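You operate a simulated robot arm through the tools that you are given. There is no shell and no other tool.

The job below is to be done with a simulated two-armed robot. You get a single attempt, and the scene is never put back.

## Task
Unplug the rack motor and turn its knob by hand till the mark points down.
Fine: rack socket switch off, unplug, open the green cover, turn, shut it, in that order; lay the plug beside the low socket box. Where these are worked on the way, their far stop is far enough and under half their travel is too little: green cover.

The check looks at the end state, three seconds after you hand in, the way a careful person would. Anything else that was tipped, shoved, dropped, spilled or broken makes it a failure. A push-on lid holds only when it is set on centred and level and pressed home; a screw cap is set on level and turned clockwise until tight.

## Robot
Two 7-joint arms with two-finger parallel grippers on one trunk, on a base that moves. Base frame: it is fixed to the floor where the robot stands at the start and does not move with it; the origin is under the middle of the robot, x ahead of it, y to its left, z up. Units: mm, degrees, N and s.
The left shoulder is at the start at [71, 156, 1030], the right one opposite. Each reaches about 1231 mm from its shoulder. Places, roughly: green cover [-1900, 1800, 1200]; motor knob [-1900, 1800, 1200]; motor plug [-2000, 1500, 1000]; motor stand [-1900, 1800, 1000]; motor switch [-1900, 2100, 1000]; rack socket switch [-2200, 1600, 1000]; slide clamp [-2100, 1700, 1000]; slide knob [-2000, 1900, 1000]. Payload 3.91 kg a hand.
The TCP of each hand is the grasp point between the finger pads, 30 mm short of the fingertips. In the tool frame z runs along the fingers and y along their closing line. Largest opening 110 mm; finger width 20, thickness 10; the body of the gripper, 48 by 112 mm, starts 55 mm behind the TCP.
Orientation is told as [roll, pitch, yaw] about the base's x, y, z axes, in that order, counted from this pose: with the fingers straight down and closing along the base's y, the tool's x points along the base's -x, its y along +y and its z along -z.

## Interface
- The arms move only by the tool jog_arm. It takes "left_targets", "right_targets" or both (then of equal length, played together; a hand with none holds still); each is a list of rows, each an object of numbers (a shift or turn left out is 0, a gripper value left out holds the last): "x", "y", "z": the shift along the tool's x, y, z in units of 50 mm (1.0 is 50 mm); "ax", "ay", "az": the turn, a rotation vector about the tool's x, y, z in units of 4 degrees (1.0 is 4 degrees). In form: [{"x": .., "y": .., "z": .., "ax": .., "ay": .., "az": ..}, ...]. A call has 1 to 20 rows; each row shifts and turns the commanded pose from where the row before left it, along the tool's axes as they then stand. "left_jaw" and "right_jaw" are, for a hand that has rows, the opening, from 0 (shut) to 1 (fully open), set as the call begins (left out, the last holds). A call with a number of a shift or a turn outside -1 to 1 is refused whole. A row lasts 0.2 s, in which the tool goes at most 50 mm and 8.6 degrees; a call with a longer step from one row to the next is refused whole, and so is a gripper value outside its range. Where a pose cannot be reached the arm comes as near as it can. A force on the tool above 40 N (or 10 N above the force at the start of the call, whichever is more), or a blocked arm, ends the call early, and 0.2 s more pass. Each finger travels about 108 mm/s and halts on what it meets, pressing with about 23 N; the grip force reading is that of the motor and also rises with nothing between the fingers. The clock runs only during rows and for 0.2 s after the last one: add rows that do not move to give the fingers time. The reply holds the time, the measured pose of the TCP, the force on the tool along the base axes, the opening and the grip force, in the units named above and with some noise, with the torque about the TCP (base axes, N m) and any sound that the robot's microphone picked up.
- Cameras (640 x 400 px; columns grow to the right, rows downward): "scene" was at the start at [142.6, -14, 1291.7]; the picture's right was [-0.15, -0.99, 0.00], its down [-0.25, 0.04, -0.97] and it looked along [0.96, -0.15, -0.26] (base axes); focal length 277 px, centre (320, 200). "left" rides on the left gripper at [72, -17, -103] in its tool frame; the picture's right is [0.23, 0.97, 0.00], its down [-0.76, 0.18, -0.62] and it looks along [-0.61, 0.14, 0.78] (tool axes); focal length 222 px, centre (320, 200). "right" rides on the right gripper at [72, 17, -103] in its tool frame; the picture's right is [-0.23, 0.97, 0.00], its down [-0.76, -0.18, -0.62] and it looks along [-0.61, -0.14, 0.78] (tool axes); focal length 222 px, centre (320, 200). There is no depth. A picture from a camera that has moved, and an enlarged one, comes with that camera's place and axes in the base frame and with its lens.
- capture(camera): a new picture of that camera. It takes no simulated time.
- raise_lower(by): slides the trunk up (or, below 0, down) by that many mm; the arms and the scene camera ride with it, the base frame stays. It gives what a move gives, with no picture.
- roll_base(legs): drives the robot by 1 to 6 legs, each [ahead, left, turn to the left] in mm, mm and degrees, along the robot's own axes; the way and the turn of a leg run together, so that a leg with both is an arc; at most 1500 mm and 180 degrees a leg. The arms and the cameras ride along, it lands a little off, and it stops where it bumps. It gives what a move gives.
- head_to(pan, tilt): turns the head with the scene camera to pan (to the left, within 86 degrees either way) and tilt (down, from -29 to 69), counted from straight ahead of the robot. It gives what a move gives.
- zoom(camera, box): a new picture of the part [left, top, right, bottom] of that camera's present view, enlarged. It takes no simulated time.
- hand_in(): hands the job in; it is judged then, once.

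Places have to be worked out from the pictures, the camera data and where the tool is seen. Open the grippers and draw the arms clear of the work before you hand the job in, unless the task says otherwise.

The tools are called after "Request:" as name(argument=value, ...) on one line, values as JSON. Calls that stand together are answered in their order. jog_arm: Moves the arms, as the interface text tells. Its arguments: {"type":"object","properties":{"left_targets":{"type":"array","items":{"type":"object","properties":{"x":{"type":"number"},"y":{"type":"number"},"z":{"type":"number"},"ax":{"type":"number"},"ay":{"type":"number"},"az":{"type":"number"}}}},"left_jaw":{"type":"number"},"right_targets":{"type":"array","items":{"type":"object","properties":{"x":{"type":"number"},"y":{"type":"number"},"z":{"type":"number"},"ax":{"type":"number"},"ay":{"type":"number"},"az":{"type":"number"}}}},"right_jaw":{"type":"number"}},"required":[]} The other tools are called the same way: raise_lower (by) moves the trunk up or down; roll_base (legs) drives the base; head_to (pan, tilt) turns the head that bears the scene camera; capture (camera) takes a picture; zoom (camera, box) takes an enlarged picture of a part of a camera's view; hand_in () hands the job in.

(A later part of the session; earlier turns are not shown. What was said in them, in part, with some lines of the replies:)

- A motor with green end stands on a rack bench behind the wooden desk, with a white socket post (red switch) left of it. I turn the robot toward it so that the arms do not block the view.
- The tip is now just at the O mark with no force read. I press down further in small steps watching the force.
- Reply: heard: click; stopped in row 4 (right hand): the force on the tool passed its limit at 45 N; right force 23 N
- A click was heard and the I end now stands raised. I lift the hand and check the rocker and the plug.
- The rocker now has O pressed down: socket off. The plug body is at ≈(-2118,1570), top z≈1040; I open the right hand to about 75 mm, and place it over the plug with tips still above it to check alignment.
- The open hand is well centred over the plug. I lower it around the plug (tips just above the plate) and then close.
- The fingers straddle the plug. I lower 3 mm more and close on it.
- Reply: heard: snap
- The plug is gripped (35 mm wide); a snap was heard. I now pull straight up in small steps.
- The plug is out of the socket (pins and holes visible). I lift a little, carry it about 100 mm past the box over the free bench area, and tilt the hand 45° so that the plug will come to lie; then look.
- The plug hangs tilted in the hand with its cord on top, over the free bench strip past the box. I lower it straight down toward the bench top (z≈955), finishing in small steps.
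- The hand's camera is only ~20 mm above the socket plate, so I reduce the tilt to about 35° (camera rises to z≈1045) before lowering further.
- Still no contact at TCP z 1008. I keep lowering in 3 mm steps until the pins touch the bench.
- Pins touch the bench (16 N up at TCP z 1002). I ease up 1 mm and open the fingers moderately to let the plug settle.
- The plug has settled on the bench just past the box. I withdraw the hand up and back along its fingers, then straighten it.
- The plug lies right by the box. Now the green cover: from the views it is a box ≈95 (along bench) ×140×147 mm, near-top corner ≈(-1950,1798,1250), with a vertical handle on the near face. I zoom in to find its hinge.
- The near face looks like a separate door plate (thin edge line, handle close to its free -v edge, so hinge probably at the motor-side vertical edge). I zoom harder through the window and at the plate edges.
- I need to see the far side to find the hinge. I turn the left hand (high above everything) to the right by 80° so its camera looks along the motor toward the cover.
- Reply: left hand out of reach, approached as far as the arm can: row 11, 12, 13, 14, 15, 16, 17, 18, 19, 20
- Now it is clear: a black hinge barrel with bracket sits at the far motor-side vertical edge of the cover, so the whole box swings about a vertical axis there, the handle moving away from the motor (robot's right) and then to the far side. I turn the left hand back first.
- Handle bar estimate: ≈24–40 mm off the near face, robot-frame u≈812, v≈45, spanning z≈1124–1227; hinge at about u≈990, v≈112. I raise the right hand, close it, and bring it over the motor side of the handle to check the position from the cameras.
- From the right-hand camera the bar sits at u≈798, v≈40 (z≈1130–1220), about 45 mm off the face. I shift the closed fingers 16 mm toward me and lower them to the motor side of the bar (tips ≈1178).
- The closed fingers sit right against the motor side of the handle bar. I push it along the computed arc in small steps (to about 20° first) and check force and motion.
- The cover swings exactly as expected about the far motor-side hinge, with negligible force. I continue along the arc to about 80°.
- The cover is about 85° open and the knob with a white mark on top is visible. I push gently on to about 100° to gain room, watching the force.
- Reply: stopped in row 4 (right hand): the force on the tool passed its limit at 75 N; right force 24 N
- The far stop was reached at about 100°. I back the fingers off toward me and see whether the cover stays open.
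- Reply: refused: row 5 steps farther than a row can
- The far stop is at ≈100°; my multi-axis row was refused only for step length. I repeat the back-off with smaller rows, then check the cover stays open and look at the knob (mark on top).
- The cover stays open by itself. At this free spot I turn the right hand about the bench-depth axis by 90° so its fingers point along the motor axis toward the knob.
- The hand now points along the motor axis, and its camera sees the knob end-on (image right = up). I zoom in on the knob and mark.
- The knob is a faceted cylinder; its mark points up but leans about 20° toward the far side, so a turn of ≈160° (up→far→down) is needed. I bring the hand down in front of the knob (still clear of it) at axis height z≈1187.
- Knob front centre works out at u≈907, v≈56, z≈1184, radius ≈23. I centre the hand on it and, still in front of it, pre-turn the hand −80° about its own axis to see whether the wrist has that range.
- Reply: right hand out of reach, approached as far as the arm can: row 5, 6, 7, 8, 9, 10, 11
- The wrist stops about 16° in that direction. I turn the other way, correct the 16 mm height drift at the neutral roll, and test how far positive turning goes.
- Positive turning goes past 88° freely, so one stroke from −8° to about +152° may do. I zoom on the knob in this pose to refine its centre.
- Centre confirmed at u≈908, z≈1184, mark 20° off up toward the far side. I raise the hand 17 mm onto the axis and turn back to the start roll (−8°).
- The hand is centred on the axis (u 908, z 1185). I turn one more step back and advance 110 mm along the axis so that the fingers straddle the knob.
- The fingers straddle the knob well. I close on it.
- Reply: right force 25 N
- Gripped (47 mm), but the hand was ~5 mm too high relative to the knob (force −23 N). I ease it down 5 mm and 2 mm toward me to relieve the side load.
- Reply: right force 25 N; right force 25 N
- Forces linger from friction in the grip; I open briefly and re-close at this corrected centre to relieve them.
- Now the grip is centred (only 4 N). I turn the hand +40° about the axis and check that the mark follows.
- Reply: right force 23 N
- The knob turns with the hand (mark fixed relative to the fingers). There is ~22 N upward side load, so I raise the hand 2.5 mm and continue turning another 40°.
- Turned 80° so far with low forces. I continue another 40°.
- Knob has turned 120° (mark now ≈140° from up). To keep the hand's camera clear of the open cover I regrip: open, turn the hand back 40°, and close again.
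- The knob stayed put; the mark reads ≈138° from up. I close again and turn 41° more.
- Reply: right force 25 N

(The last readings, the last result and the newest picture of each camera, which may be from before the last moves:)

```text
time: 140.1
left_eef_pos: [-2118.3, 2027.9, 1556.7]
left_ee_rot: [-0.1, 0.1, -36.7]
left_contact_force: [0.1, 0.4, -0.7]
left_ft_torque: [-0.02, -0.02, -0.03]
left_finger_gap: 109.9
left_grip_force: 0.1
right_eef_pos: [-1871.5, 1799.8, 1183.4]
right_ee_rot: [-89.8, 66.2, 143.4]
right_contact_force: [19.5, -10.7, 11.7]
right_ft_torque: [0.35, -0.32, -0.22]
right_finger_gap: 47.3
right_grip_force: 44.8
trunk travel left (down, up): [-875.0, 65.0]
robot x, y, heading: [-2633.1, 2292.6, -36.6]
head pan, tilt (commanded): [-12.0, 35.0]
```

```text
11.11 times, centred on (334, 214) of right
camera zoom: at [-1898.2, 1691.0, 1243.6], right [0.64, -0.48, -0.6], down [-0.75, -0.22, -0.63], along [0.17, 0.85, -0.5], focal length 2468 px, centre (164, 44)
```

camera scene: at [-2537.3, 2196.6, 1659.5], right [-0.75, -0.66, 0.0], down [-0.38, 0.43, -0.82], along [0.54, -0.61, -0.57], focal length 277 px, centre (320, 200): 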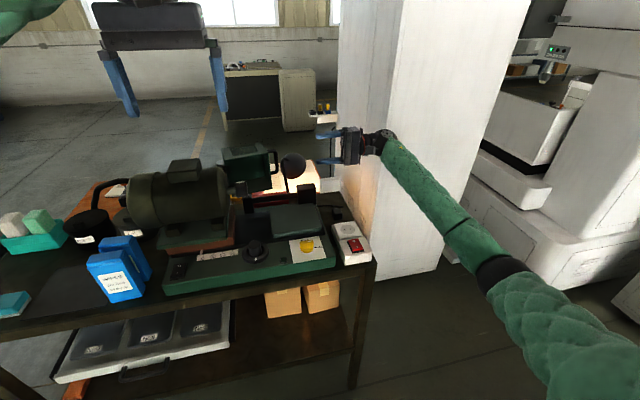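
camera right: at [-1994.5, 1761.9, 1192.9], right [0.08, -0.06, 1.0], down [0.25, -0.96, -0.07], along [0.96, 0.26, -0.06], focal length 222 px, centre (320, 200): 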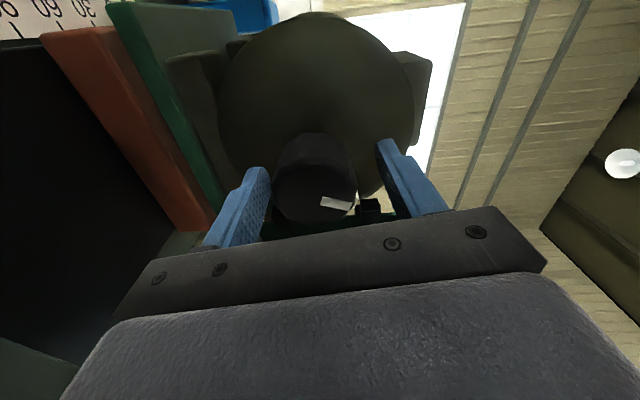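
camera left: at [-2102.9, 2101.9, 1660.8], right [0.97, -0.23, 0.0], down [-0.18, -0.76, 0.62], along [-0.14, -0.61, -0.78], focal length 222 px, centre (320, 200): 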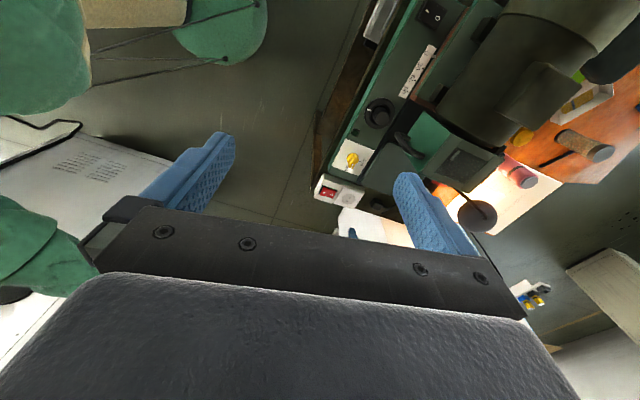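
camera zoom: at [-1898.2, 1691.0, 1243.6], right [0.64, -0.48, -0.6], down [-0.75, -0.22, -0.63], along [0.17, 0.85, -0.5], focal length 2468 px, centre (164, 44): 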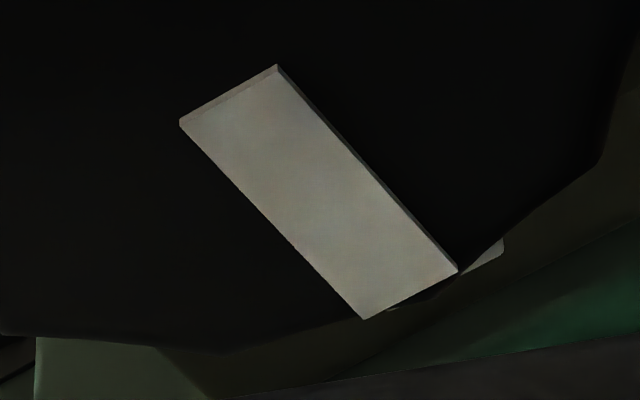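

The mark now computes to ≈181° from up, i.e. straight down within a couple of degrees. I release the knob and check it stays.

Request:
jog_arm(right_targets=[{}, {}, {}], right_jaw=0.6)

Request:
zoom(camera="right", box=[314, 196, 354, 232])

```text
time: 140.9
left_eef_pos: [-2120.8, 2028.6, 1557.3]
left_ee_rot: [-0.1, 0.0, -36.7]
left_contact_force: [0.1, -0.4, -0.2]
left_ft_torque: [-0.04, -0.01, -0.01]
left_finger_gap: 109.9
left_grip_force: 0.0
right_eef_pos: [-1872.6, 1801.2, 1183.7]
right_ee_rot: [-89.7, 66.4, 143.7]
right_contact_force: [-0.5, -0.1, 0.0]
right_ft_torque: [0.0, 0.0, -0.01]
right_finger_gap: 66.1
right_grip_force: 0.0
trunk travel left (down, up): [-875.0, 65.0]
robot x, y, heading: [-2637.8, 2294.0, -36.4]
head pan, tilt (commanded): [-12.0, 35.0]
```

```text
11.11 times, centred on (334, 214) of right
camera zoom: at [-1899.7, 1692.4, 1243.8], right [0.64, -0.48, -0.6], down [-0.75, -0.22, -0.63], along [0.17, 0.85, -0.5], focal length 2468 px, centre (164, 44)
```

zoom: 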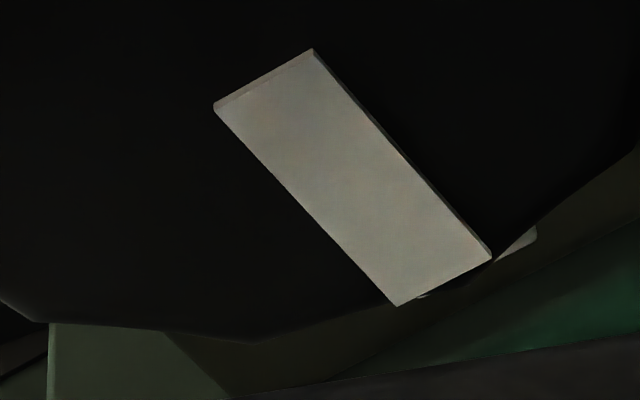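

The knob is free and its mark points down. I withdraw the hand straight back along the axis and look at the knob from the front.

Request:
jog_arm(right_targets=[{"z": -0.5}, {"z": -0.9}, {"z": -0.9}, {"z": -0.9}, {"z": -0.9}, {}], right_jaw=0.6)

Request:
capture(camera="right")

Request:
zoom(camera="scene", box=[200, 110, 340, 225])

```text
time: 142.3
left_eef_pos: [-2119.2, 2027.9, 1557.5]
left_ee_rot: [0.0, 0.1, -36.7]
left_contact_force: [-0.4, -0.1, 0.4]
left_ft_torque: [0.01, 0.03, -0.03]
left_finger_gap: 110.1
left_grip_force: 0.1
right_eef_pos: [-1994.2, 1635.5, 1185.4]
right_ee_rot: [-89.7, 66.3, 143.6]
right_contact_force: [-0.4, 0.4, -0.3]
right_ft_torque: [0.01, 0.0, -0.02]
right_finger_gap: 66.0
right_grip_force: 0.0
trunk travel left (down, up): [-875.0, 65.0]
robot x, y, heading: [-2635.8, 2292.9, -36.6]
head pan, tilt (commanded): [-12.0, 35.0]
```

```text
taken
camera right: at [-2020.8, 1526.7, 1245.6], right [0.64, -0.48, -0.6], down [-0.75, -0.22, -0.63], along [0.17, 0.85, -0.5], focal length 222 px, centre (320, 200)
```

right: 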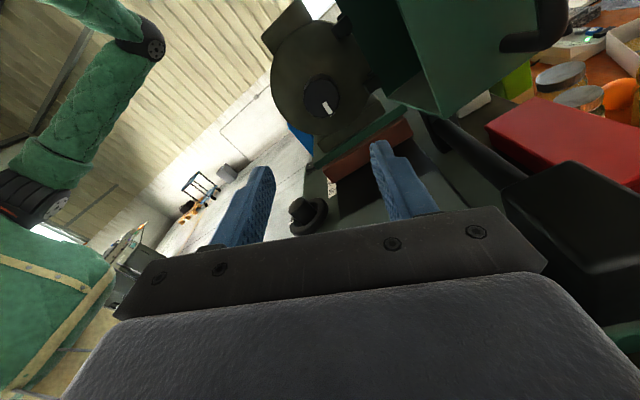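

```text
3.48 times, centred on (270, 168) of scene
camera zoom: at [-2536.3, 2197.5, 1659.5], right [-0.75, -0.66, 0.0], down [-0.38, 0.43, -0.82], along [0.54, -0.61, -0.57], focal length 964 px, centre (494, 313)
```

zoom: 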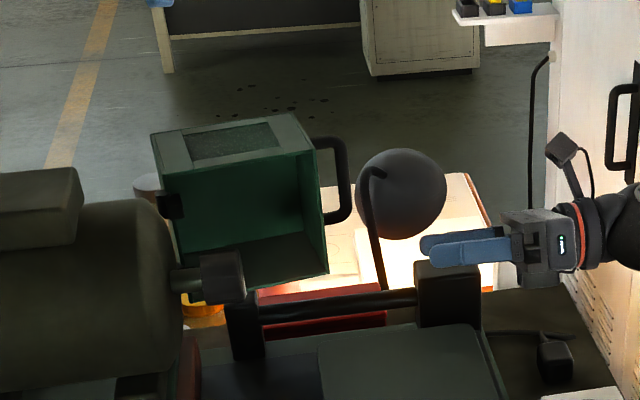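

Request:
zoom(camera="right", box=[290, 65, 360, 130])

```text
6.15 times, centred on (325, 98) of right
camera zoom: at [-2020.8, 1526.7, 1245.6], right [0.64, -0.48, -0.6], down [-0.75, -0.22, -0.63], along [0.17, 0.85, -0.5], focal length 1367 px, centre (289, 831)
```

zoom: 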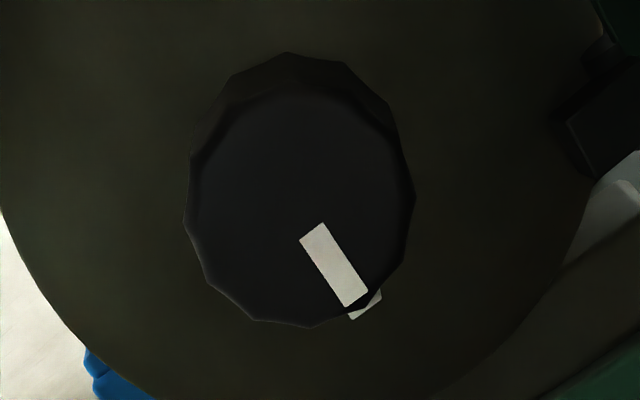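

Verified again: mark ≈181° from up, pointing down. Now I turn the hand back to neutral roll, raise it and point the fingers down again, ready to push the cover shut.

Request:
jog_arm(right_targets=[{"az": -1}, {"az": -1}, {"az": -1}, {"az": -1}, {"az": -1}, {"az": -1}, {"az": -1}, {"az": -1}, {"az": -1}, {"az": -1}, {"az": -1}, {"az": -1}, {"az": -1}, {"az": -1}, {"az": -1}, {"az": -1}, {"az": -1}, {"az": -1}, {"az": -1}, {"az": -1}], right_jaw=0)

Request:
jog_arm(right_targets=[{"az": -1}, {"az": -1}, {"az": -1}, {"az": -1}, {"az": -1}, {"az": -1}, {"az": -1}, {"az": -1}, {"az": -0.4}, {"y": 0.8}, {"y": 0.8}, {"y": 0.8}, {}], right_jaw=0)

```text
time: 146.5
left_eef_pos: [-2119.6, 2028.4, 1557.7]
left_ee_rot: [-0.1, 0.1, -36.6]
left_contact_force: [-0.4, -1.1, -0.2]
left_ft_torque: [-0.01, 0.0, 0.02]
left_finger_gap: 110.0
left_grip_force: 0.2
right_eef_pos: [-1995.3, 1636.1, 1183.0]
right_ee_rot: [89.9, 33.5, -36.6]
right_contact_force: [-0.1, -0.2, -0.1]
right_ft_torque: [-0.01, -0.03, -0.01]
right_finger_gap: 0.2
right_grip_force: 22.9
trunk travel left (down, up): [-875.0, 65.0]
robot x, y, heading: [-2640.0, 2295.3, -36.6]
head pan, tilt (commanded): [-12.0, 35.0]
```

```text
time: 149.3
left_eef_pos: [-2120.0, 2027.2, 1557.8]
left_ee_rot: [0.0, 0.1, -36.7]
left_contact_force: [-0.8, 0.1, -0.4]
left_ft_torque: [-0.04, 0.02, 0.01]
left_finger_gap: 110.0
left_grip_force: 0.1
right_eef_pos: [-1994.4, 1635.8, 1303.5]
right_ee_rot: [89.9, 0.0, -36.6]
right_contact_force: [0.1, -0.3, 1.1]
right_ft_torque: [-0.05, 0.02, 0.02]
right_finger_gap: 0.0
right_grip_force: 22.8
trunk travel left (down, up): [-875.0, 65.0]
robot x, y, heading: [-2636.6, 2292.8, -36.4]
head pan, tilt (commanded): [-12.0, 35.0]
```

Request:
jog_arm(right_targets=[{"ax": 1}, {"ax": 1}, {"ax": 1}, {"ax": 1}, {"ax": 1}, {"ax": 1}, {"ax": 1}, {"ax": 1}, {"ax": 1}, {"ax": 1}, {"ax": 1}, {"ax": 1}, {"ax": 1}, {"ax": 1}, {"ax": 1}, {"ax": 1}, {"ax": 1}, {"ax": 1}, {"ax": 1}, {"ax": 1}], right_jaw=0)

Request:
jog_arm(right_targets=[{"ax": 1}, {"ax": 1}, {"ax": 0.48}, {}], right_jaw=0)

Request:
capture(camera="right")

```text
time: 153.5
left_eef_pos: [-2118.9, 2028.6, 1558.2]
left_ee_rot: [-0.1, 0.2, -36.7]
left_contact_force: [0.0, -0.3, -0.5]
left_ft_torque: [0.02, 0.01, -0.04]
left_finger_gap: 110.1
left_grip_force: 0.0
right_eef_pos: [-1994.2, 1635.8, 1303.1]
right_ee_rot: [9.7, 0.0, -36.5]
right_contact_force: [-0.3, 0.6, 0.3]
right_ft_torque: [-0.02, 0.02, 0.0]
right_finger_gap: 0.1
right_grip_force: 23.7
trunk travel left (down, up): [-875.0, 65.0]
robot x, y, heading: [-2635.1, 2291.4, -36.6]
head pan, tilt (commanded): [-12.0, 35.0]
```

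```text
time: 154.5
left_eef_pos: [-2120.6, 2027.5, 1557.9]
left_ee_rot: [-0.1, 0.1, -36.8]
left_contact_force: [-0.3, 0.0, -0.6]
left_ft_torque: [0.03, -0.02, 0.01]
left_finger_gap: 110.0
left_grip_force: 0.1
right_eef_pos: [-1993.6, 1636.8, 1303.4]
right_ee_rot: [0.0, 0.0, -36.6]
right_contact_force: [0.0, -0.3, -0.1]
right_ft_torque: [0.01, -0.01, -0.02]
right_finger_gap: 0.1
right_grip_force: 23.2
trunk travel left (down, up): [-875.0, 65.0]
robot x, y, heading: [-2635.1, 2290.4, -36.5]
head pan, tilt (commanded): [-12.0, 35.0]
```

```text
taken
camera right: at [-2043.7, 1693.3, 1406.8], right [0.76, 0.65, 0.0], down [0.51, -0.6, 0.62], along [0.4, -0.48, -0.78], focal length 222 px, centre (320, 200)
```

right: 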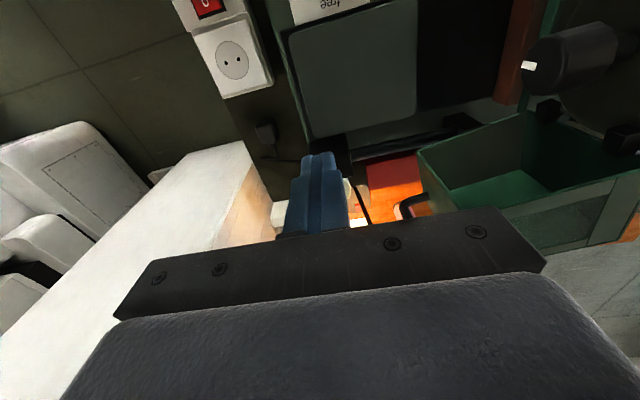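

The hand points down again with the knob (mark down) visible at right. I move high over to the far side of the handle bar (target u≈1104, v≈−50) with tips still above the cover.

Request:
jog_arm(right_targets=[{"x": -0.98}, {"x": -0.98}, {"x": -0.98}, {"x": -0.98}, {"y": 0.6}, {"y": 0.6}, {"y": 0.6}, {}], right_jaw=0)

Request:
zoom(camera="scene", box=[210, 90, 330, 200])

Request:
capture(camera="right")

```text
time: 156.3
left_eef_pos: [-2119.9, 2028.8, 1556.7]
left_ee_rot: [-0.1, 0.1, -36.6]
left_contact_force: [0.3, -0.3, 0.1]
left_ft_torque: [-0.01, 0.02, -0.01]
left_finger_gap: 109.8
left_grip_force: 0.0
right_eef_pos: [-1791.0, 1594.6, 1303.5]
right_ee_rot: [-0.1, 0.1, -36.5]
right_contact_force: [-0.9, 0.4, -0.4]
right_ft_torque: [0.03, 0.02, 0.0]
right_finger_gap: 0.0
right_grip_force: 23.3
right hand out of reach, approached as far as the arm can: row 6
trunk travel left (down, up): [-875.0, 65.0]
robot x, y, heading: [-2636.2, 2294.5, -36.7]
head pan, tilt (commanded): [-12.0, 35.0]
```

```text
3.64 times, centred on (270, 145) of scene
camera zoom: at [-2537.0, 2196.6, 1659.5], right [-0.75, -0.66, 0.0], down [-0.38, 0.43, -0.82], along [0.54, -0.61, -0.57], focal length 1008 px, centre (502, 400)
```

zoom: 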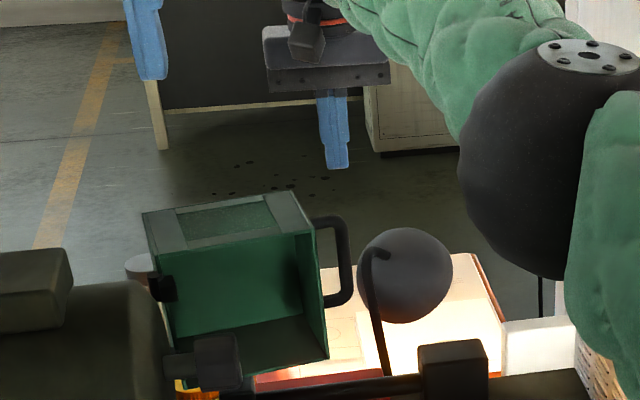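

```text
taken
camera right: at [-1840.1, 1652.0, 1408.2], right [0.76, 0.65, 0.0], down [0.51, -0.6, 0.62], along [0.4, -0.47, -0.78], focal length 222 px, centre (320, 200)
```

right: 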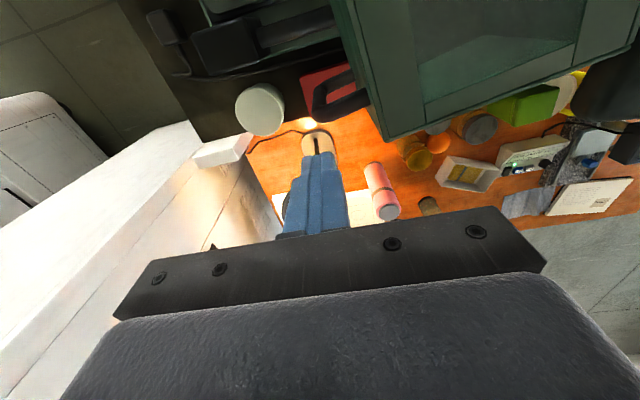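

Request:
zoom(camera="right", box=[270, 40, 400, 180])

```text
2.86 times, centred on (335, 110) of right
camera zoom: at [-1840.1, 1652.0, 1408.2], right [0.76, 0.65, 0.0], down [0.51, -0.6, 0.62], along [0.4, -0.47, -0.78], focal length 635 px, centre (277, 457)
```

zoom: 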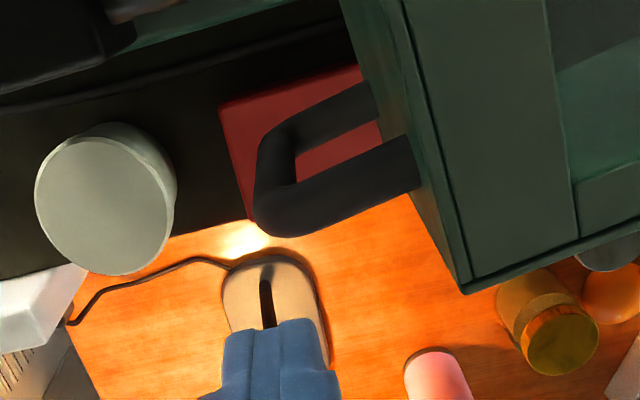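

The bar is at u≈1080, v≈−52, but the arm is at its reach limit here (u≈1096). I drive the base 60 mm forward (ample gap to the bench) so that I can drop in behind the bar.

Request:
roll_base(legs=[[60, 0, 0]])

Request:
capture(camera="right")

Request:
zoom(camera="scene", box=[190, 70, 390, 250])

```text
time: 157.3
left_eef_pos: [-2083.1, 2000.8, 1565.3]
left_ee_rot: [-0.1, -0.6, -36.9]
left_contact_force: [0.3, 0.0, 0.2]
left_ft_torque: [0.02, 0.07, -0.04]
left_finger_gap: 110.2
left_grip_force: 0.1
right_eef_pos: [-1748.7, 1559.8, 1316.4]
right_ee_rot: [0.1, -0.4, -36.7]
right_contact_force: [-1.6, -0.4, 0.7]
right_ft_torque: [0.02, -0.08, 0.01]
right_finger_gap: 0.2
right_grip_force: 23.1
trunk travel left (down, up): [-875.0, 65.0]
robot x, y, heading: [-2588.0, 2257.3, -36.7]
head pan, tilt (commanded): [-12.0, 35.0]
```

```text
taken
camera right: at [-1798.4, 1619.4, 1420.0], right [0.76, 0.65, 0.0], down [0.5, -0.59, 0.63], along [0.41, -0.48, -0.78], focal length 222 px, centre (320, 200)
```

right: 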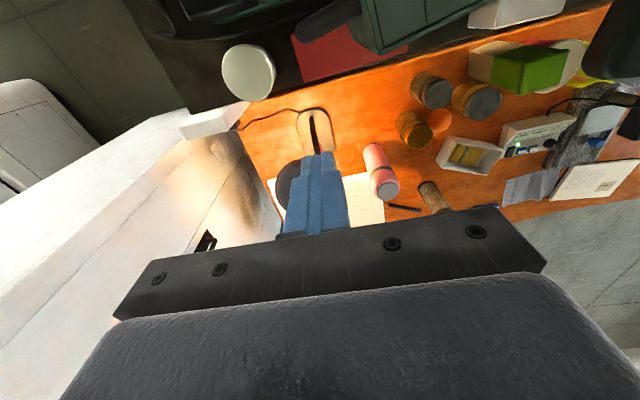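

```text
2.22 times, centred on (290, 160) of scene
camera zoom: at [-2494.9, 2165.7, 1660.0], right [-0.75, -0.66, 0.0], down [-0.38, 0.43, -0.82], along [0.54, -0.62, -0.57], focal length 616 px, centre (387, 289)
```

zoom: 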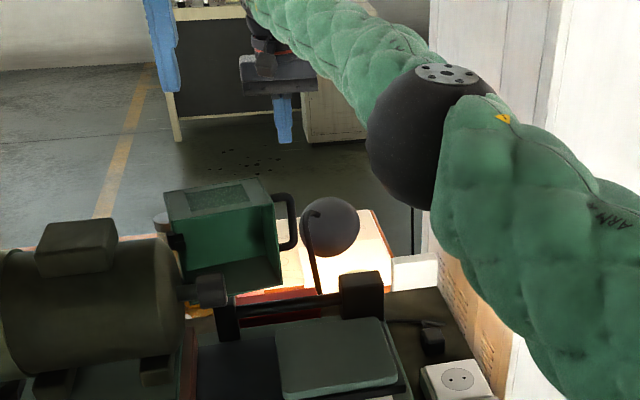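

The hand is now at u≈1150. I move back to about u 1105, v −46 (just behind the bar), reading the pose before lowering.

Request:
jog_arm(right_targets=[{"x": 0.45, "y": 0.13}, {"x": 0.45, "y": 0.13}, {}], right_jaw=0)

Request:
zoom(camera="right", box=[270, 40, 400, 180])

```text
time: 158.1
left_eef_pos: [-2082.5, 2004.0, 1564.4]
left_ee_rot: [-0.1, -0.6, -36.8]
left_contact_force: [-0.3, -0.2, 1.3]
left_ft_torque: [-0.07, -0.04, 0.06]
left_finger_gap: 110.2
left_grip_force: 0.0
right_eef_pos: [-1776.0, 1602.2, 1316.5]
right_ee_rot: [-0.1, -0.6, -36.7]
right_contact_force: [-0.2, 0.2, 0.9]
right_ft_torque: [-0.04, -0.04, -0.02]
right_finger_gap: 0.0
right_grip_force: 23.1
trunk travel left (down, up): [-875.0, 65.0]
robot x, y, heading: [-2585.3, 2258.6, -36.6]
head pan, tilt (commanded): [-12.0, 35.0]
```

```text
2.86 times, centred on (335, 110) of right
camera zoom: at [-1825.8, 1660.0, 1419.6], right [0.76, 0.65, 0.0], down [0.5, -0.59, 0.63], along [0.41, -0.48, -0.78], focal length 635 px, centre (277, 457)
```

zoom: 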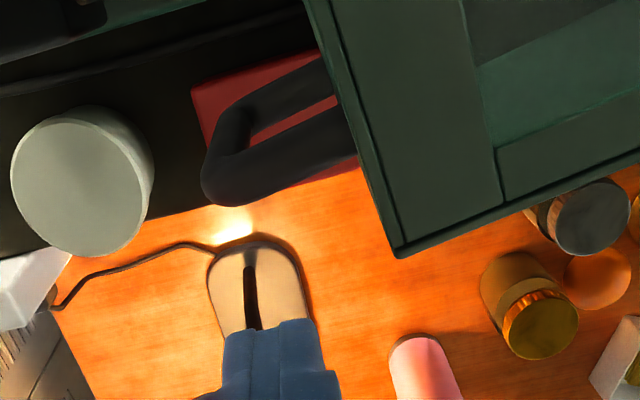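

The hand is in place, but hand height and pitch changed slightly after the drive (≈0.6° nose-up), so the base may be touching something in front. I look down at the floor before going on.

Request:
head_to(pan=0, tilt=69)

Request:
capture(camera="scene")

```text
time: 159.1
left_eef_pos: [-2078.7, 1997.3, 1560.1]
left_ee_rot: [-0.1, -0.4, -36.9]
left_contact_force: [0.0, 0.4, 0.5]
left_ft_torque: [0.0, 0.01, 0.0]
left_finger_gap: 110.1
left_grip_force: 0.0
right_eef_pos: [-1773.5, 1594.6, 1310.3]
right_ee_rot: [0.1, -0.3, -36.7]
right_contact_force: [-0.6, -0.7, -1.1]
right_ft_torque: [-0.03, 0.02, -0.01]
right_finger_gap: 0.0
right_grip_force: 22.7
trunk travel left (down, up): [-875.0, 65.0]
robot x, y, heading: [-2587.7, 2258.1, -36.7]
head pan, tilt (commanded): [0.0, 68.8]
```

```text
taken
camera scene: at [-2501.9, 2193.7, 1615.8], right [-0.6, -0.8, 0.0], down [-0.75, 0.56, -0.36], along [0.29, -0.22, -0.93], focal length 277 px, centre (320, 200)
```

scene: 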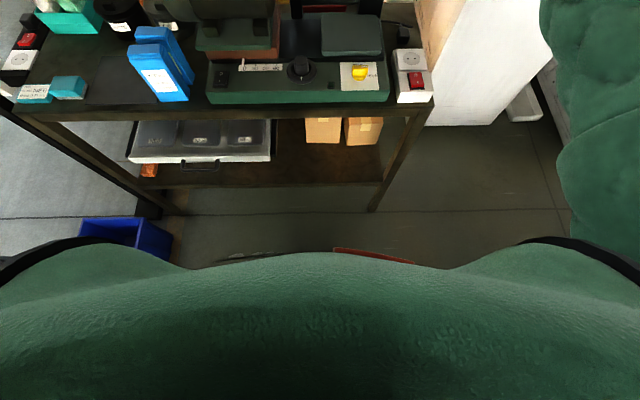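

The floor ahead of the base is clear; the tilt is just a slow settling after the drive (already smaller). I wait about 3 s for it to settle and restore the head view.

Request:
head_to(pan=-12, tilt=35)

Request:
jog_arm(right_targets=[{}, {}, {}, {}, {}, {}, {}, {}, {}, {}, {}, {}, {}, {}, {}], right_jaw=0)

Request:
zoom(camera="right", box=[270, 40, 400, 180])

```text
time: 160.1
left_eef_pos: [-2079.0, 1997.7, 1562.1]
left_ee_rot: [0.0, -0.3, -36.9]
left_contact_force: [-1.3, -0.8, -0.2]
left_ft_torque: [-0.02, 0.03, 0.01]
left_finger_gap: 110.2
left_grip_force: 0.0
right_eef_pos: [-1773.7, 1593.8, 1310.3]
right_ee_rot: [0.0, -0.2, -36.7]
right_contact_force: [-0.9, 0.1, -0.2]
right_ft_torque: [0.01, 0.01, -0.02]
right_finger_gap: 0.3
right_grip_force: 23.0
trunk travel left (down, up): [-875.0, 65.0]
robot x, y, heading: [-2586.6, 2256.7, -36.9]
head pan, tilt (commanded): [-12.0, 35.0]
```

```text
time: 163.3
left_eef_pos: [-2078.6, 1998.2, 1560.6]
left_ee_rot: [-0.2, -0.3, -37.0]
left_contact_force: [0.4, 0.3, 0.1]
left_ft_torque: [0.0, 0.02, 0.02]
left_finger_gap: 110.0
left_grip_force: 0.1
right_eef_pos: [-1774.0, 1594.1, 1311.9]
right_ee_rot: [0.0, -0.3, -36.7]
right_contact_force: [-0.8, 0.4, 0.0]
right_ft_torque: [-0.02, -0.01, -0.01]
right_finger_gap: 0.0
right_grip_force: 23.3
trunk travel left (down, up): [-875.0, 65.0]
robot x, y, heading: [-2589.2, 2260.5, -37.0]
head pan, tilt (commanded): [-12.0, 35.0]
```

```text
2.86 times, centred on (335, 110) of right
camera zoom: at [-1822.7, 1653.0, 1414.7], right [0.76, 0.65, 0.0], down [0.5, -0.6, 0.63], along [0.4, -0.48, -0.78], focal length 635 px, centre (277, 457)
```

zoom: 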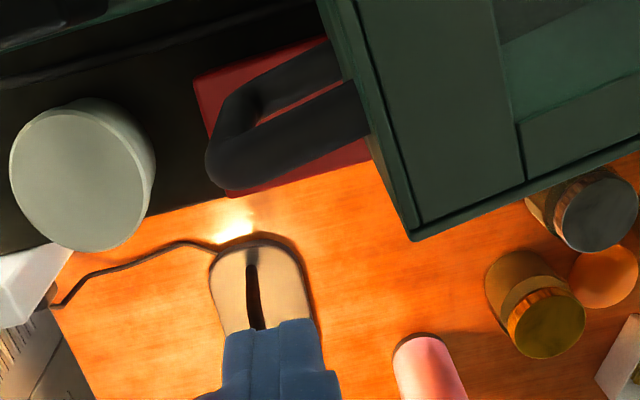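

Stable now: fingers at u≈1109, v≈−47, i.e. ~13 mm behind the bar (u≈1081). I lower them behind the bar.

Request:
jog_arm(right_targets=[{"z": 0.7}, {"z": 0.7}, {"z": 0.4}, {"z": 0.26}, {}], right_jaw=0)

Request:
zoom(camera="right", box=[250, 40, 400, 200])

Request:
zoom(camera="scene", box=[200, 110, 340, 225])

```text
time: 164.5
left_eef_pos: [-2078.2, 1997.8, 1562.1]
left_ee_rot: [-0.1, -0.3, -36.9]
left_contact_force: [0.8, -0.1, -0.3]
left_ft_torque: [-0.02, -0.01, -0.03]
left_finger_gap: 110.0
left_grip_force: 0.1
right_eef_pos: [-1771.8, 1596.4, 1208.0]
right_ee_rot: [0.0, -0.3, -36.7]
right_contact_force: [0.1, 0.3, 0.4]
right_ft_torque: [-0.03, -0.01, 0.02]
right_finger_gap: 0.0
right_grip_force: 23.0
trunk travel left (down, up): [-875.0, 65.0]
robot x, y, heading: [-2586.6, 2259.4, -36.7]
head pan, tilt (commanded): [-12.0, 35.0]
```

```text
2.50 times, centred on (325, 120) of right
camera zoom: at [-1821.5, 1654.3, 1311.5], right [0.76, 0.65, 0.0], down [0.5, -0.6, 0.63], along [0.4, -0.48, -0.78], focal length 555 px, centre (308, 400)
```

zoom: 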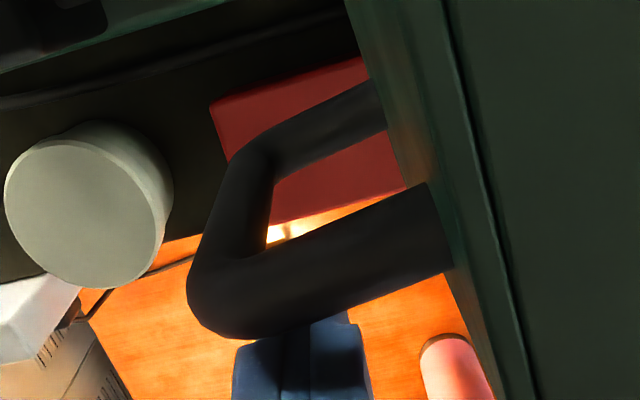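

```text
3.48 times, centred on (270, 168) of scene
camera zoom: at [-2488.9, 2161.6, 1659.5], right [-0.75, -0.66, 0.0], down [-0.38, 0.43, -0.82], along [0.54, -0.62, -0.57], focal length 964 px, centre (494, 313)
```

zoom: 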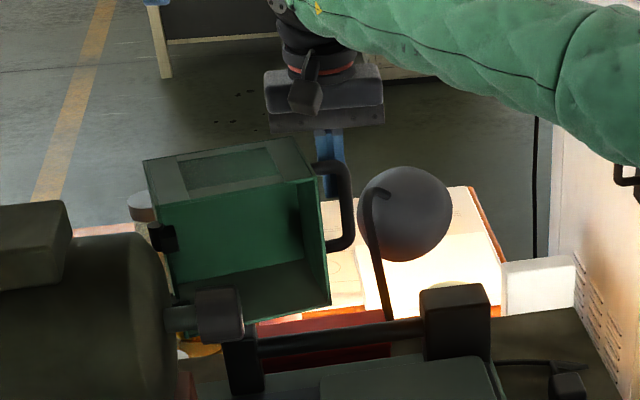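

The fingers are behind the handle loop. I now pull it back along the arc toward closed, first to about 55°, and check.

Request:
jog_arm(right_targets=[{"x": 0.266, "y": -0.026}, {"x": 0.32, "y": -0.179}, {"x": 0.32, "y": -0.179}, {"x": 0.341, "y": -0.116}, {"x": 0.341, "y": -0.116}, {"x": 0.351, "y": -0.056}, {"x": 0.351, "y": -0.056}, {"x": 0.348, "y": 0.008}, {"x": 0.348, "y": 0.008}, {}], right_jaw=0)

Request:
zoom(camera="right", box=[230, 40, 430, 220])

Request:
zoom(camera="scene", box=[200, 110, 340, 225])

```text
time: 166.7
left_eef_pos: [-2079.8, 1997.7, 1561.9]
left_ee_rot: [-0.2, -0.2, -37.0]
left_contact_force: [-0.6, -1.0, 0.2]
left_ft_torque: [0.0, 0.01, -0.01]
left_finger_gap: 110.0
left_grip_force: 0.1
right_eef_pos: [-1913.8, 1655.2, 1207.2]
right_ee_rot: [0.0, -0.2, -36.7]
right_contact_force: [-0.2, 0.3, 0.0]
right_ft_torque: [0.0, -0.04, 0.0]
right_finger_gap: 0.0
right_grip_force: 23.1
trunk travel left (down, up): [-875.0, 65.0]
robot x, y, heading: [-2585.2, 2254.1, -37.0]
head pan, tilt (commanded): [-12.0, 35.0]
```

```text
2.22 times, centred on (330, 130) of right
camera zoom: at [-1963.4, 1713.3, 1311.0], right [0.76, 0.64, 0.0], down [0.5, -0.6, 0.63], along [0.4, -0.48, -0.78], focal length 494 px, centre (298, 356)
```

zoom: 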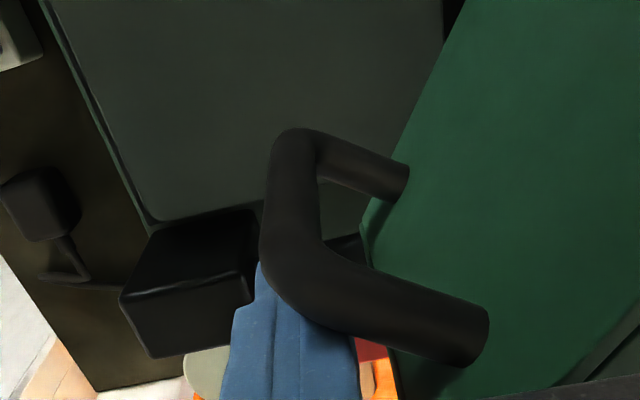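

```text
3.48 times, centred on (270, 168) of scene
camera zoom: at [-2488.8, 2161.5, 1659.5], right [-0.75, -0.66, 0.0], down [-0.38, 0.43, -0.82], along [0.54, -0.62, -0.57], focal length 964 px, centre (494, 313)
```

zoom: 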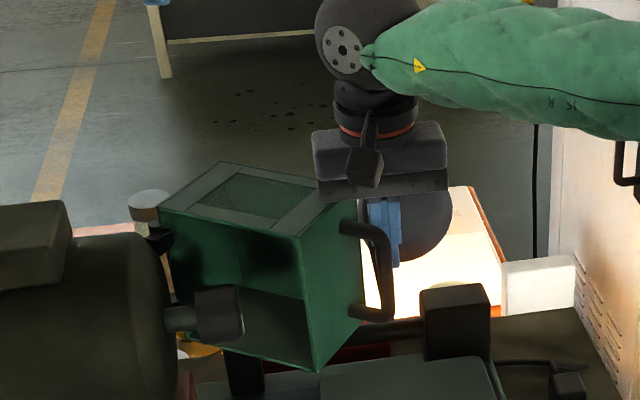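

The cover follows nicely (≈50° now). I continue along the arc to about 5°.

Request:
jog_arm(right_targets=[{"x": 0.338, "y": 0.064}, {"x": 0.338, "y": 0.064}, {"x": 0.316, "y": 0.117}, {"x": 0.316, "y": 0.117}, {"x": 0.284, "y": 0.16}, {"x": 0.284, "y": 0.16}, {"x": 0.276, "y": 0.231}, {"x": 0.276, "y": 0.231}, {"x": 0.24, "y": 0.291}, {"x": 0.2, "y": 0.25}, {}], right_jaw=0)

Request:
zoom(camera="right", box=[230, 40, 430, 220])

Request:
zoom(camera="scene", box=[200, 110, 340, 225])

```text
time: 169.1
left_eef_pos: [-2078.9, 1997.8, 1561.2]
left_ee_rot: [0.1, -0.2, -36.9]
left_contact_force: [-0.1, 0.0, 1.0]
left_ft_torque: [-0.01, -0.01, 0.0]
left_finger_gap: 109.8
left_grip_force: 0.1
right_eef_pos: [-1976.5, 1808.4, 1207.1]
right_ee_rot: [0.1, -0.3, -36.7]
right_contact_force: [-0.1, 0.2, 0.4]
right_ft_torque: [-0.02, 0.0, 0.0]
right_finger_gap: 0.0
right_grip_force: 23.1
trunk travel left (down, up): [-875.0, 65.0]
robot x, y, heading: [-2588.1, 2254.4, -37.0]
head pan, tilt (commanded): [-12.0, 35.0]
```

```text
2.22 times, centred on (330, 130) of right
camera zoom: at [-2026.2, 1865.9, 1310.2], right [0.76, 0.64, 0.0], down [0.5, -0.6, 0.63], along [0.4, -0.48, -0.78], focal length 494 px, centre (298, 356)
```

zoom: 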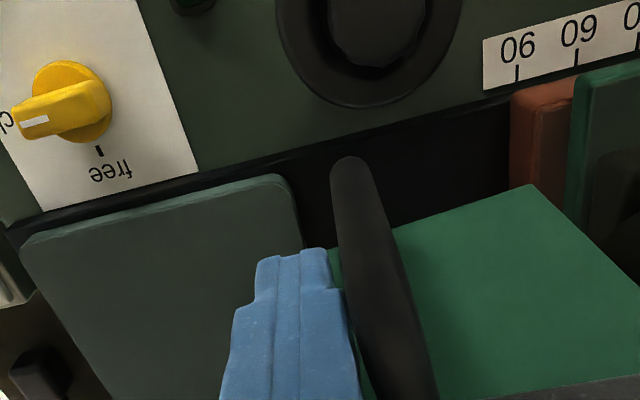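

```text
3.48 times, centred on (270, 168) of scene
camera zoom: at [-2489.4, 2161.2, 1659.5], right [-0.75, -0.66, 0.0], down [-0.38, 0.43, -0.82], along [0.54, -0.62, -0.57], focal length 964 px, centre (494, 313)
```

zoom: 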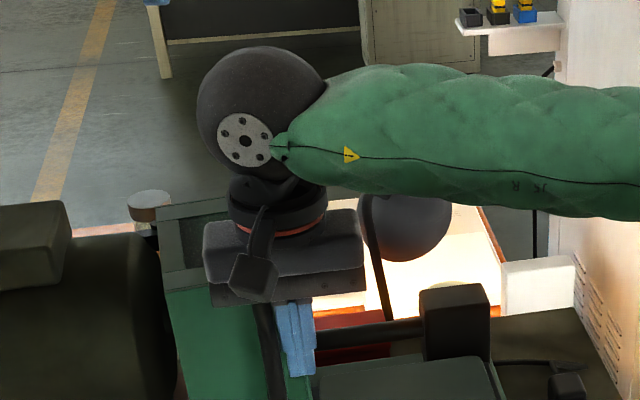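

Nearly shut. I push on in small steps toward the motor side until it meets its stop.

Request:
jog_arm(right_targets=[{"x": 0.1, "y": 0.16}, {"x": 0.1, "y": 0.16}, {"x": 0.06, "y": 0.1}, {"x": 0.03, "y": 0.08}, {"x": 0.03, "y": 0.08}, {}], right_jaw=0)

Request:
zoom(camera="right", box=[230, 40, 430, 220])

Request:
zoom(camera="scene", box=[200, 110, 340, 225])

```text
time: 170.2
left_eef_pos: [-2080.4, 1994.4, 1561.1]
left_ee_rot: [0.0, -0.4, -37.1]
left_contact_force: [-0.1, 0.1, 0.0]
left_ft_torque: [-0.08, -0.01, 0.01]
left_finger_gap: 109.9
left_grip_force: 0.0
right_eef_pos: [-1976.0, 1831.3, 1206.6]
right_ee_rot: [-0.3, -0.4, -37.5]
right_contact_force: [-11.3, -23.7, -2.6]
right_ft_torque: [0.22, -0.12, 0.1]
right_finger_gap: 0.2
right_grip_force: 23.5
trunk travel left (down, up): [-875.0, 65.0]
robot x, y, heading: [-2588.2, 2256.1, -37.4]
head pan, tilt (commanded): [-12.0, 35.0]
stopped in row 5 (right hand): the force on the tool passed its limit at 44 N (the readings are from after the stop); the commanded pose is now the measured one
```

```text
2.22 times, centred on (330, 130) of right
camera zoom: at [-2024.8, 1890.7, 1310.1], right [0.77, 0.64, 0.0], down [0.5, -0.6, 0.63], along [0.4, -0.49, -0.78], focal length 494 px, centre (298, 356)
```

zoom: 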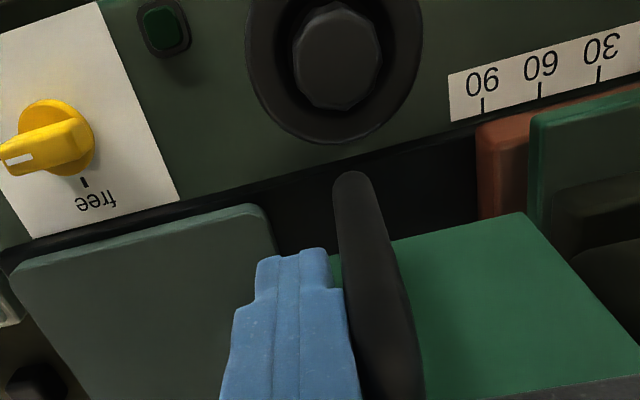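

```text
3.48 times, centred on (270, 168) of scene
camera zoom: at [-2490.1, 2160.3, 1659.4], right [-0.75, -0.66, 0.0], down [-0.38, 0.43, -0.82], along [0.54, -0.62, -0.57], focal length 964 px, centre (494, 313)
```

zoom: 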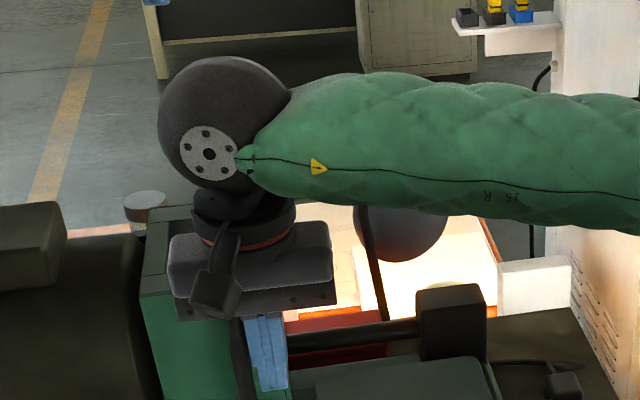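

The stop was met at exactly the closed position (v≈23). I back the fingers off sideways, then lift away and verify the cover is shut.

Request:
jog_arm(right_targets=[{"y": -0.2}, {"y": -0.5}, {"y": -0.5}, {"z": -0.9}, {"z": -0.9}, {"z": -0.9}, {"y": -0.9}, {"y": -0.9}, {"y": -0.9}, {"y": -0.9}, {"y": -0.9}, {}], right_jaw=0.5)

Request:
capture(camera="scene")

Request:
zoom(camera="scene", box=[190, 130, 310, 235])

Request:
zoom(camera="left", box=[130, 100, 400, 270])

```text
time: 172.8
left_eef_pos: [-2078.1, 1997.4, 1560.2]
left_ee_rot: [0.0, -0.3, -37.0]
left_contact_force: [1.0, 0.7, 0.2]
left_ft_torque: [-0.05, 0.0, 0.01]
left_finger_gap: 109.9
left_grip_force: 0.1
right_eef_pos: [-2143.2, 1609.0, 1342.1]
right_ee_rot: [-0.3, -0.3, -37.1]
right_contact_force: [0.2, 0.0, 1.2]
right_ft_torque: [-0.03, 0.02, -0.02]
right_finger_gap: 55.1
right_grip_force: 0.0
trunk travel left (down, up): [-875.0, 65.0]
robot x, y, heading: [-2586.7, 2257.3, -36.8]
head pan, tilt (commanded): [-12.0, 35.0]
```

```text
taken
camera scene: at [-2488.1, 2162.1, 1659.5], right [-0.75, -0.66, 0.0], down [-0.38, 0.43, -0.82], along [0.54, -0.62, -0.57], focal length 277 px, centre (320, 200)
```

scene: 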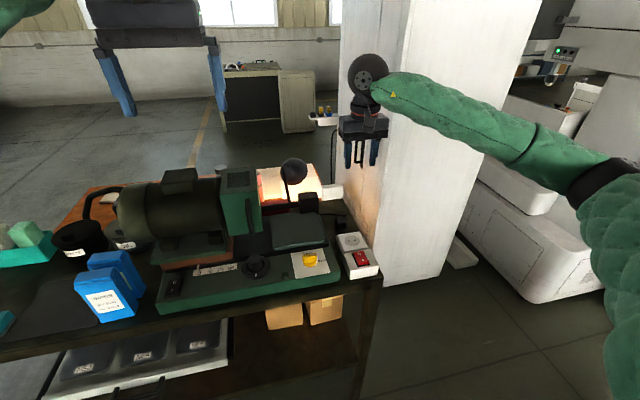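

```text
3.81 times, centred on (250, 182) of scene
camera zoom: at [-2488.1, 2162.1, 1659.5], right [-0.75, -0.66, 0.0], down [-0.38, 0.43, -0.82], along [0.54, -0.62, -0.57], focal length 1056 px, centre (587, 267)
```

zoom: 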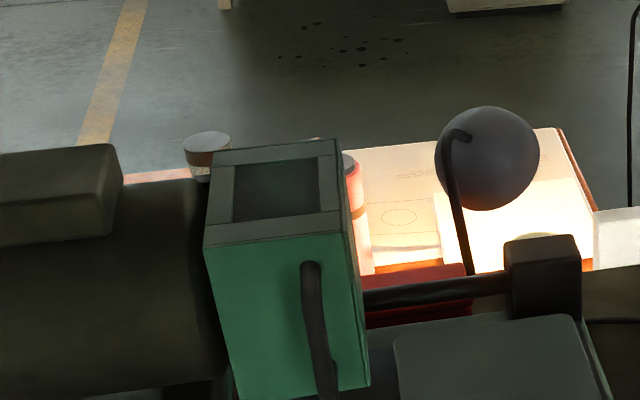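

```text
2.35 times, centred on (265, 185) of left
camera zoom: at [-2146.5, 2028.8, 1663.7], right [0.4, 0.91, 0.0], down [0.71, -0.31, 0.63], along [0.57, -0.26, -0.78], focal length 523 px, centre (449, 235)
```

zoom: 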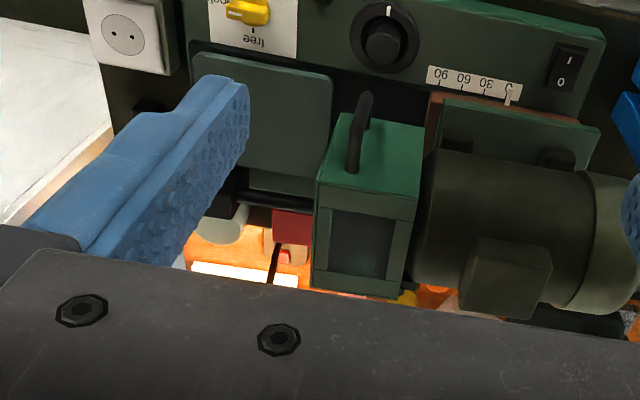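

The cover looks shut, and the mark is no longer visible from above. I zoom in to confirm there is no remaining opening, and check the plug and switch.

Request:
zoom(camera="left", box=[250, 130, 320, 215])

Request:
zoom(camera="scene", box=[220, 155, 280, 240])

Request:
capture(camera="right")

```text
4.71 times, centred on (285, 172) of left
camera zoom: at [-2146.5, 2028.8, 1663.7], right [0.4, 0.91, 0.0], down [0.71, -0.31, 0.63], along [0.57, -0.26, -0.78], focal length 1045 px, centre (485, 329)
```

zoom: 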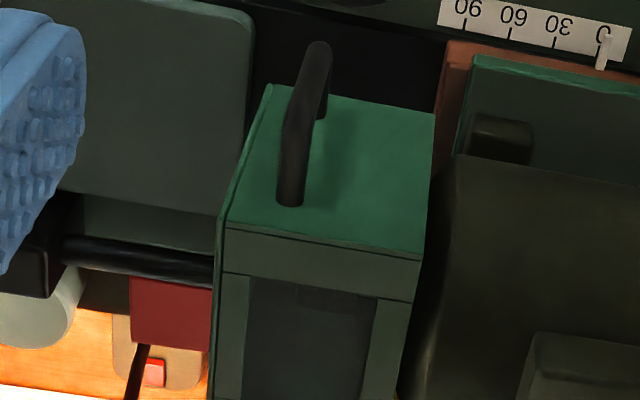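

```text
4.71 times, centred on (250, 198) of scene
camera zoom: at [-2488.1, 2162.1, 1659.5], right [-0.75, -0.66, 0.0], down [-0.38, 0.43, -0.82], along [0.54, -0.62, -0.57], focal length 1305 px, centre (649, 212)
```

zoom: 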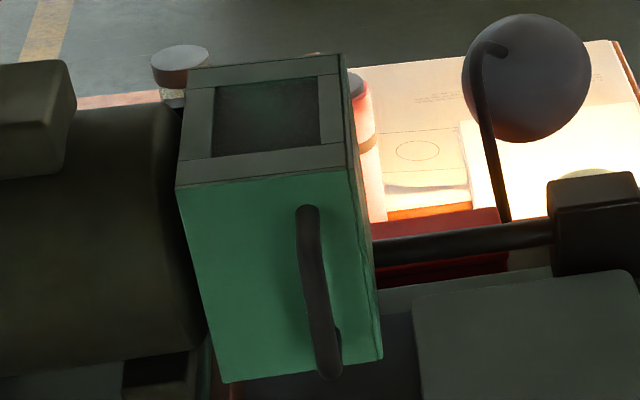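

```text
taken
camera right: at [-2192.6, 1668.7, 1445.5], right [0.77, 0.64, 0.0], down [0.5, -0.6, 0.63], along [0.4, -0.48, -0.78], focal length 222 px, centre (320, 200)
```

right: 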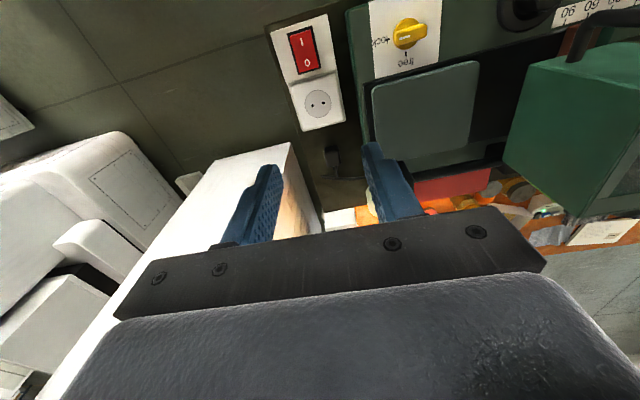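

Measured from the corners, the cover face is aligned with the bench within about 1°, i.e. shut; the slide pointer is still at 0, the plug lies by the box and O is pressed. I open the right gripper, raise and draw the arms back, then back the base away from the bench.

Request:
jog_arm(right_targets=[{"z": -0.9}, {"z": -0.9}, {"z": -0.9}, {"x": 0.9}, {"x": 0.9}, {"x": 0.9}, {}], left_targets=[{"z": -0.4}, {"z": -0.4}, {}, {"x": 0.5}, {"x": 0.5}, {"x": 0.5}, {}], right_jaw=1, left_jaw=1)

Request:
roll_base(legs=[[-250, 0, 0]])

Request:
capture(camera="scene")

```text
time: 174.4
left_eef_pos: [-2140.2, 2039.4, 1600.1]
left_ee_rot: [0.0, -0.3, -37.0]
left_contact_force: [0.2, -0.6, -0.1]
left_ft_torque: [0.01, 0.01, 0.0]
left_finger_gap: 110.0
left_grip_force: 0.1
right_eef_pos: [-2255.3, 1689.8, 1479.8]
right_ee_rot: [-0.3, -0.4, -37.2]
right_contact_force: [0.4, 0.7, 0.7]
right_ft_torque: [0.01, -0.02, -0.01]
right_finger_gap: 109.9
right_grip_force: 0.1
trunk travel left (down, up): [-875.0, 65.0]
robot x, y, heading: [-2589.4, 2256.6, -36.9]
head pan, tilt (commanded): [-12.0, 35.0]
```

```text
time: 176.3
left_eef_pos: [-2342.0, 2192.4, 1600.8]
left_ee_rot: [0.0, -0.3, -36.9]
left_contact_force: [0.3, 0.5, -0.1]
left_ft_torque: [0.03, 0.0, -0.03]
left_finger_gap: 110.1
left_grip_force: 0.0
right_eef_pos: [-2456.5, 1841.9, 1478.8]
right_ee_rot: [-0.3, -0.3, -37.0]
right_contact_force: [0.5, 0.3, -0.5]
right_ft_torque: [0.0, -0.01, 0.03]
right_finger_gap: 109.9
right_grip_force: 0.1
trunk travel left (down, up): [-875.0, 65.0]
robot x, y, heading: [-2790.5, 2409.3, -36.9]
head pan, tilt (commanded): [-12.0, 35.0]
```

```text
taken
camera scene: at [-2691.3, 2312.2, 1659.3], right [-0.75, -0.66, 0.0], down [-0.38, 0.43, -0.82], along [0.54, -0.62, -0.57], focal length 277 px, centre (320, 200)
```

scene: 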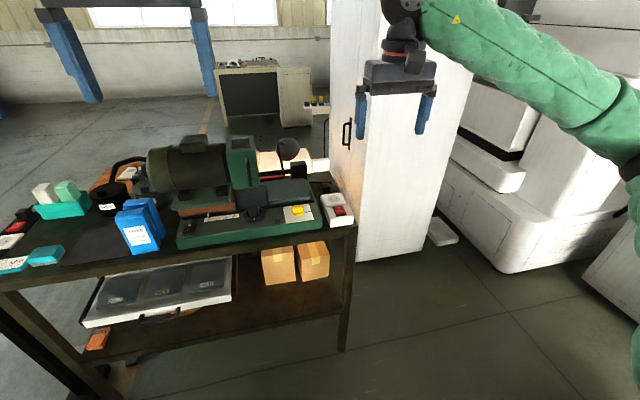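

The robot is clear of the bench. A last zoom on the cover, socket box and plug before handing in.

Request:
zoom(camera="scene", box=[210, 125, 360, 230])

Request:
zoom(camera="scene", box=[290, 165, 360, 225])

Request:
zoom(camera="scene", box=[0, 120, 220, 280])

```text
3.81 times, centred on (285, 178) of scene
camera zoom: at [-2691.3, 2312.2, 1659.3], right [-0.75, -0.66, 0.0], down [-0.38, 0.43, -0.82], along [0.54, -0.62, -0.57], focal length 1056 px, centre (453, 286)
```

zoom: 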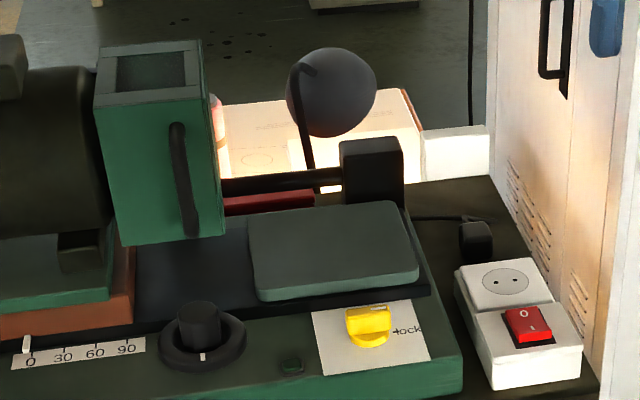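

```text
6.67 times, centred on (325, 195) of scene
camera zoom: at [-2691.3, 2312.2, 1659.3], right [-0.75, -0.66, 0.0], down [-0.38, 0.43, -0.82], along [0.54, -0.62, -0.57], focal length 1848 px, centre (287, 233)
```

zoom: 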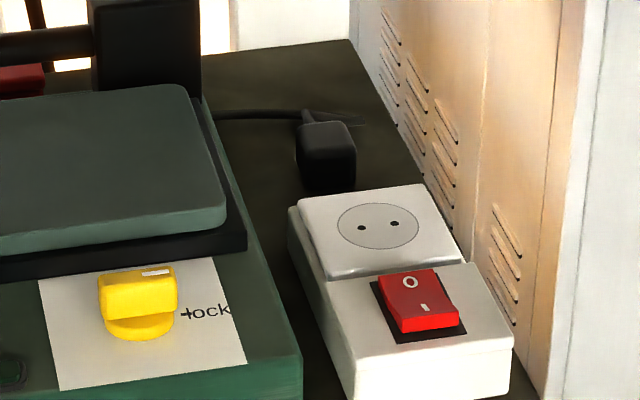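

```text
2.50 times, centred on (110, 200) of scene
camera zoom: at [-2691.3, 2312.2, 1659.3], right [-0.75, -0.66, 0.0], down [-0.38, 0.43, -0.82], along [0.54, -0.62, -0.57], focal length 693 px, centre (845, 200)
```

zoom: 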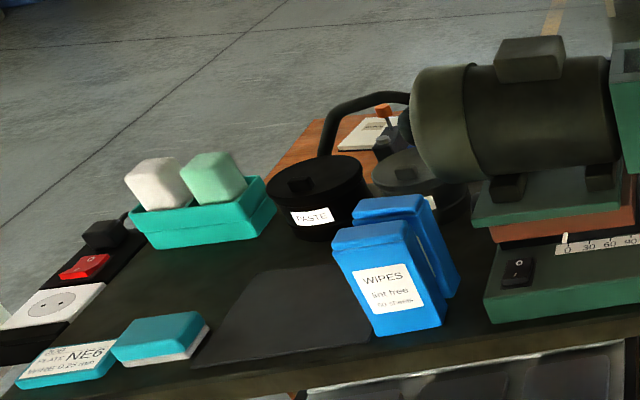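

Everything is as wanted: rocker at O, socket empty, plug lying beside the flat socket box, cover shut, knob mark down, other items undisturbed, grippers open and arms clear. I hand in.

Request:
hand_in()

```text
The job is handed in.
```

I've handed in the job. The rack motor is unplugged and its knob is turned so the mark points down. I did the steps in the order you gave:

- **Socket switch:** the rocker on the rack socket is pressed to O, and I heard it click.
- **Plug:** it is out and lying on the bench next to the flat socket box. I took that as your "low socket box": it is the one the plug came out of, and the cord looks too short to reach the other sockets. There was a snap sound as I gripped the plug, but it came out cleanly with no damage I could see.
- **Cover opened:** I swung it to its far stop, about 95–100° open. The hand hit that stop at about 75 N before it halted, and I saw no damage.
- **Knob:** my last check before shutting the cover put the mark within about 2° of straight down. With the cover shut I can't see the mark, so I couldn't check it again.
- **Cover shut:** I pushed it back to its stop, and its face lines up with the bench to about 1°.

The slide pointer is still at 0 and the clamp is still on lock. Nothing else on the bench looks moved. Both grippers are open and the robot is backed away from the bench.
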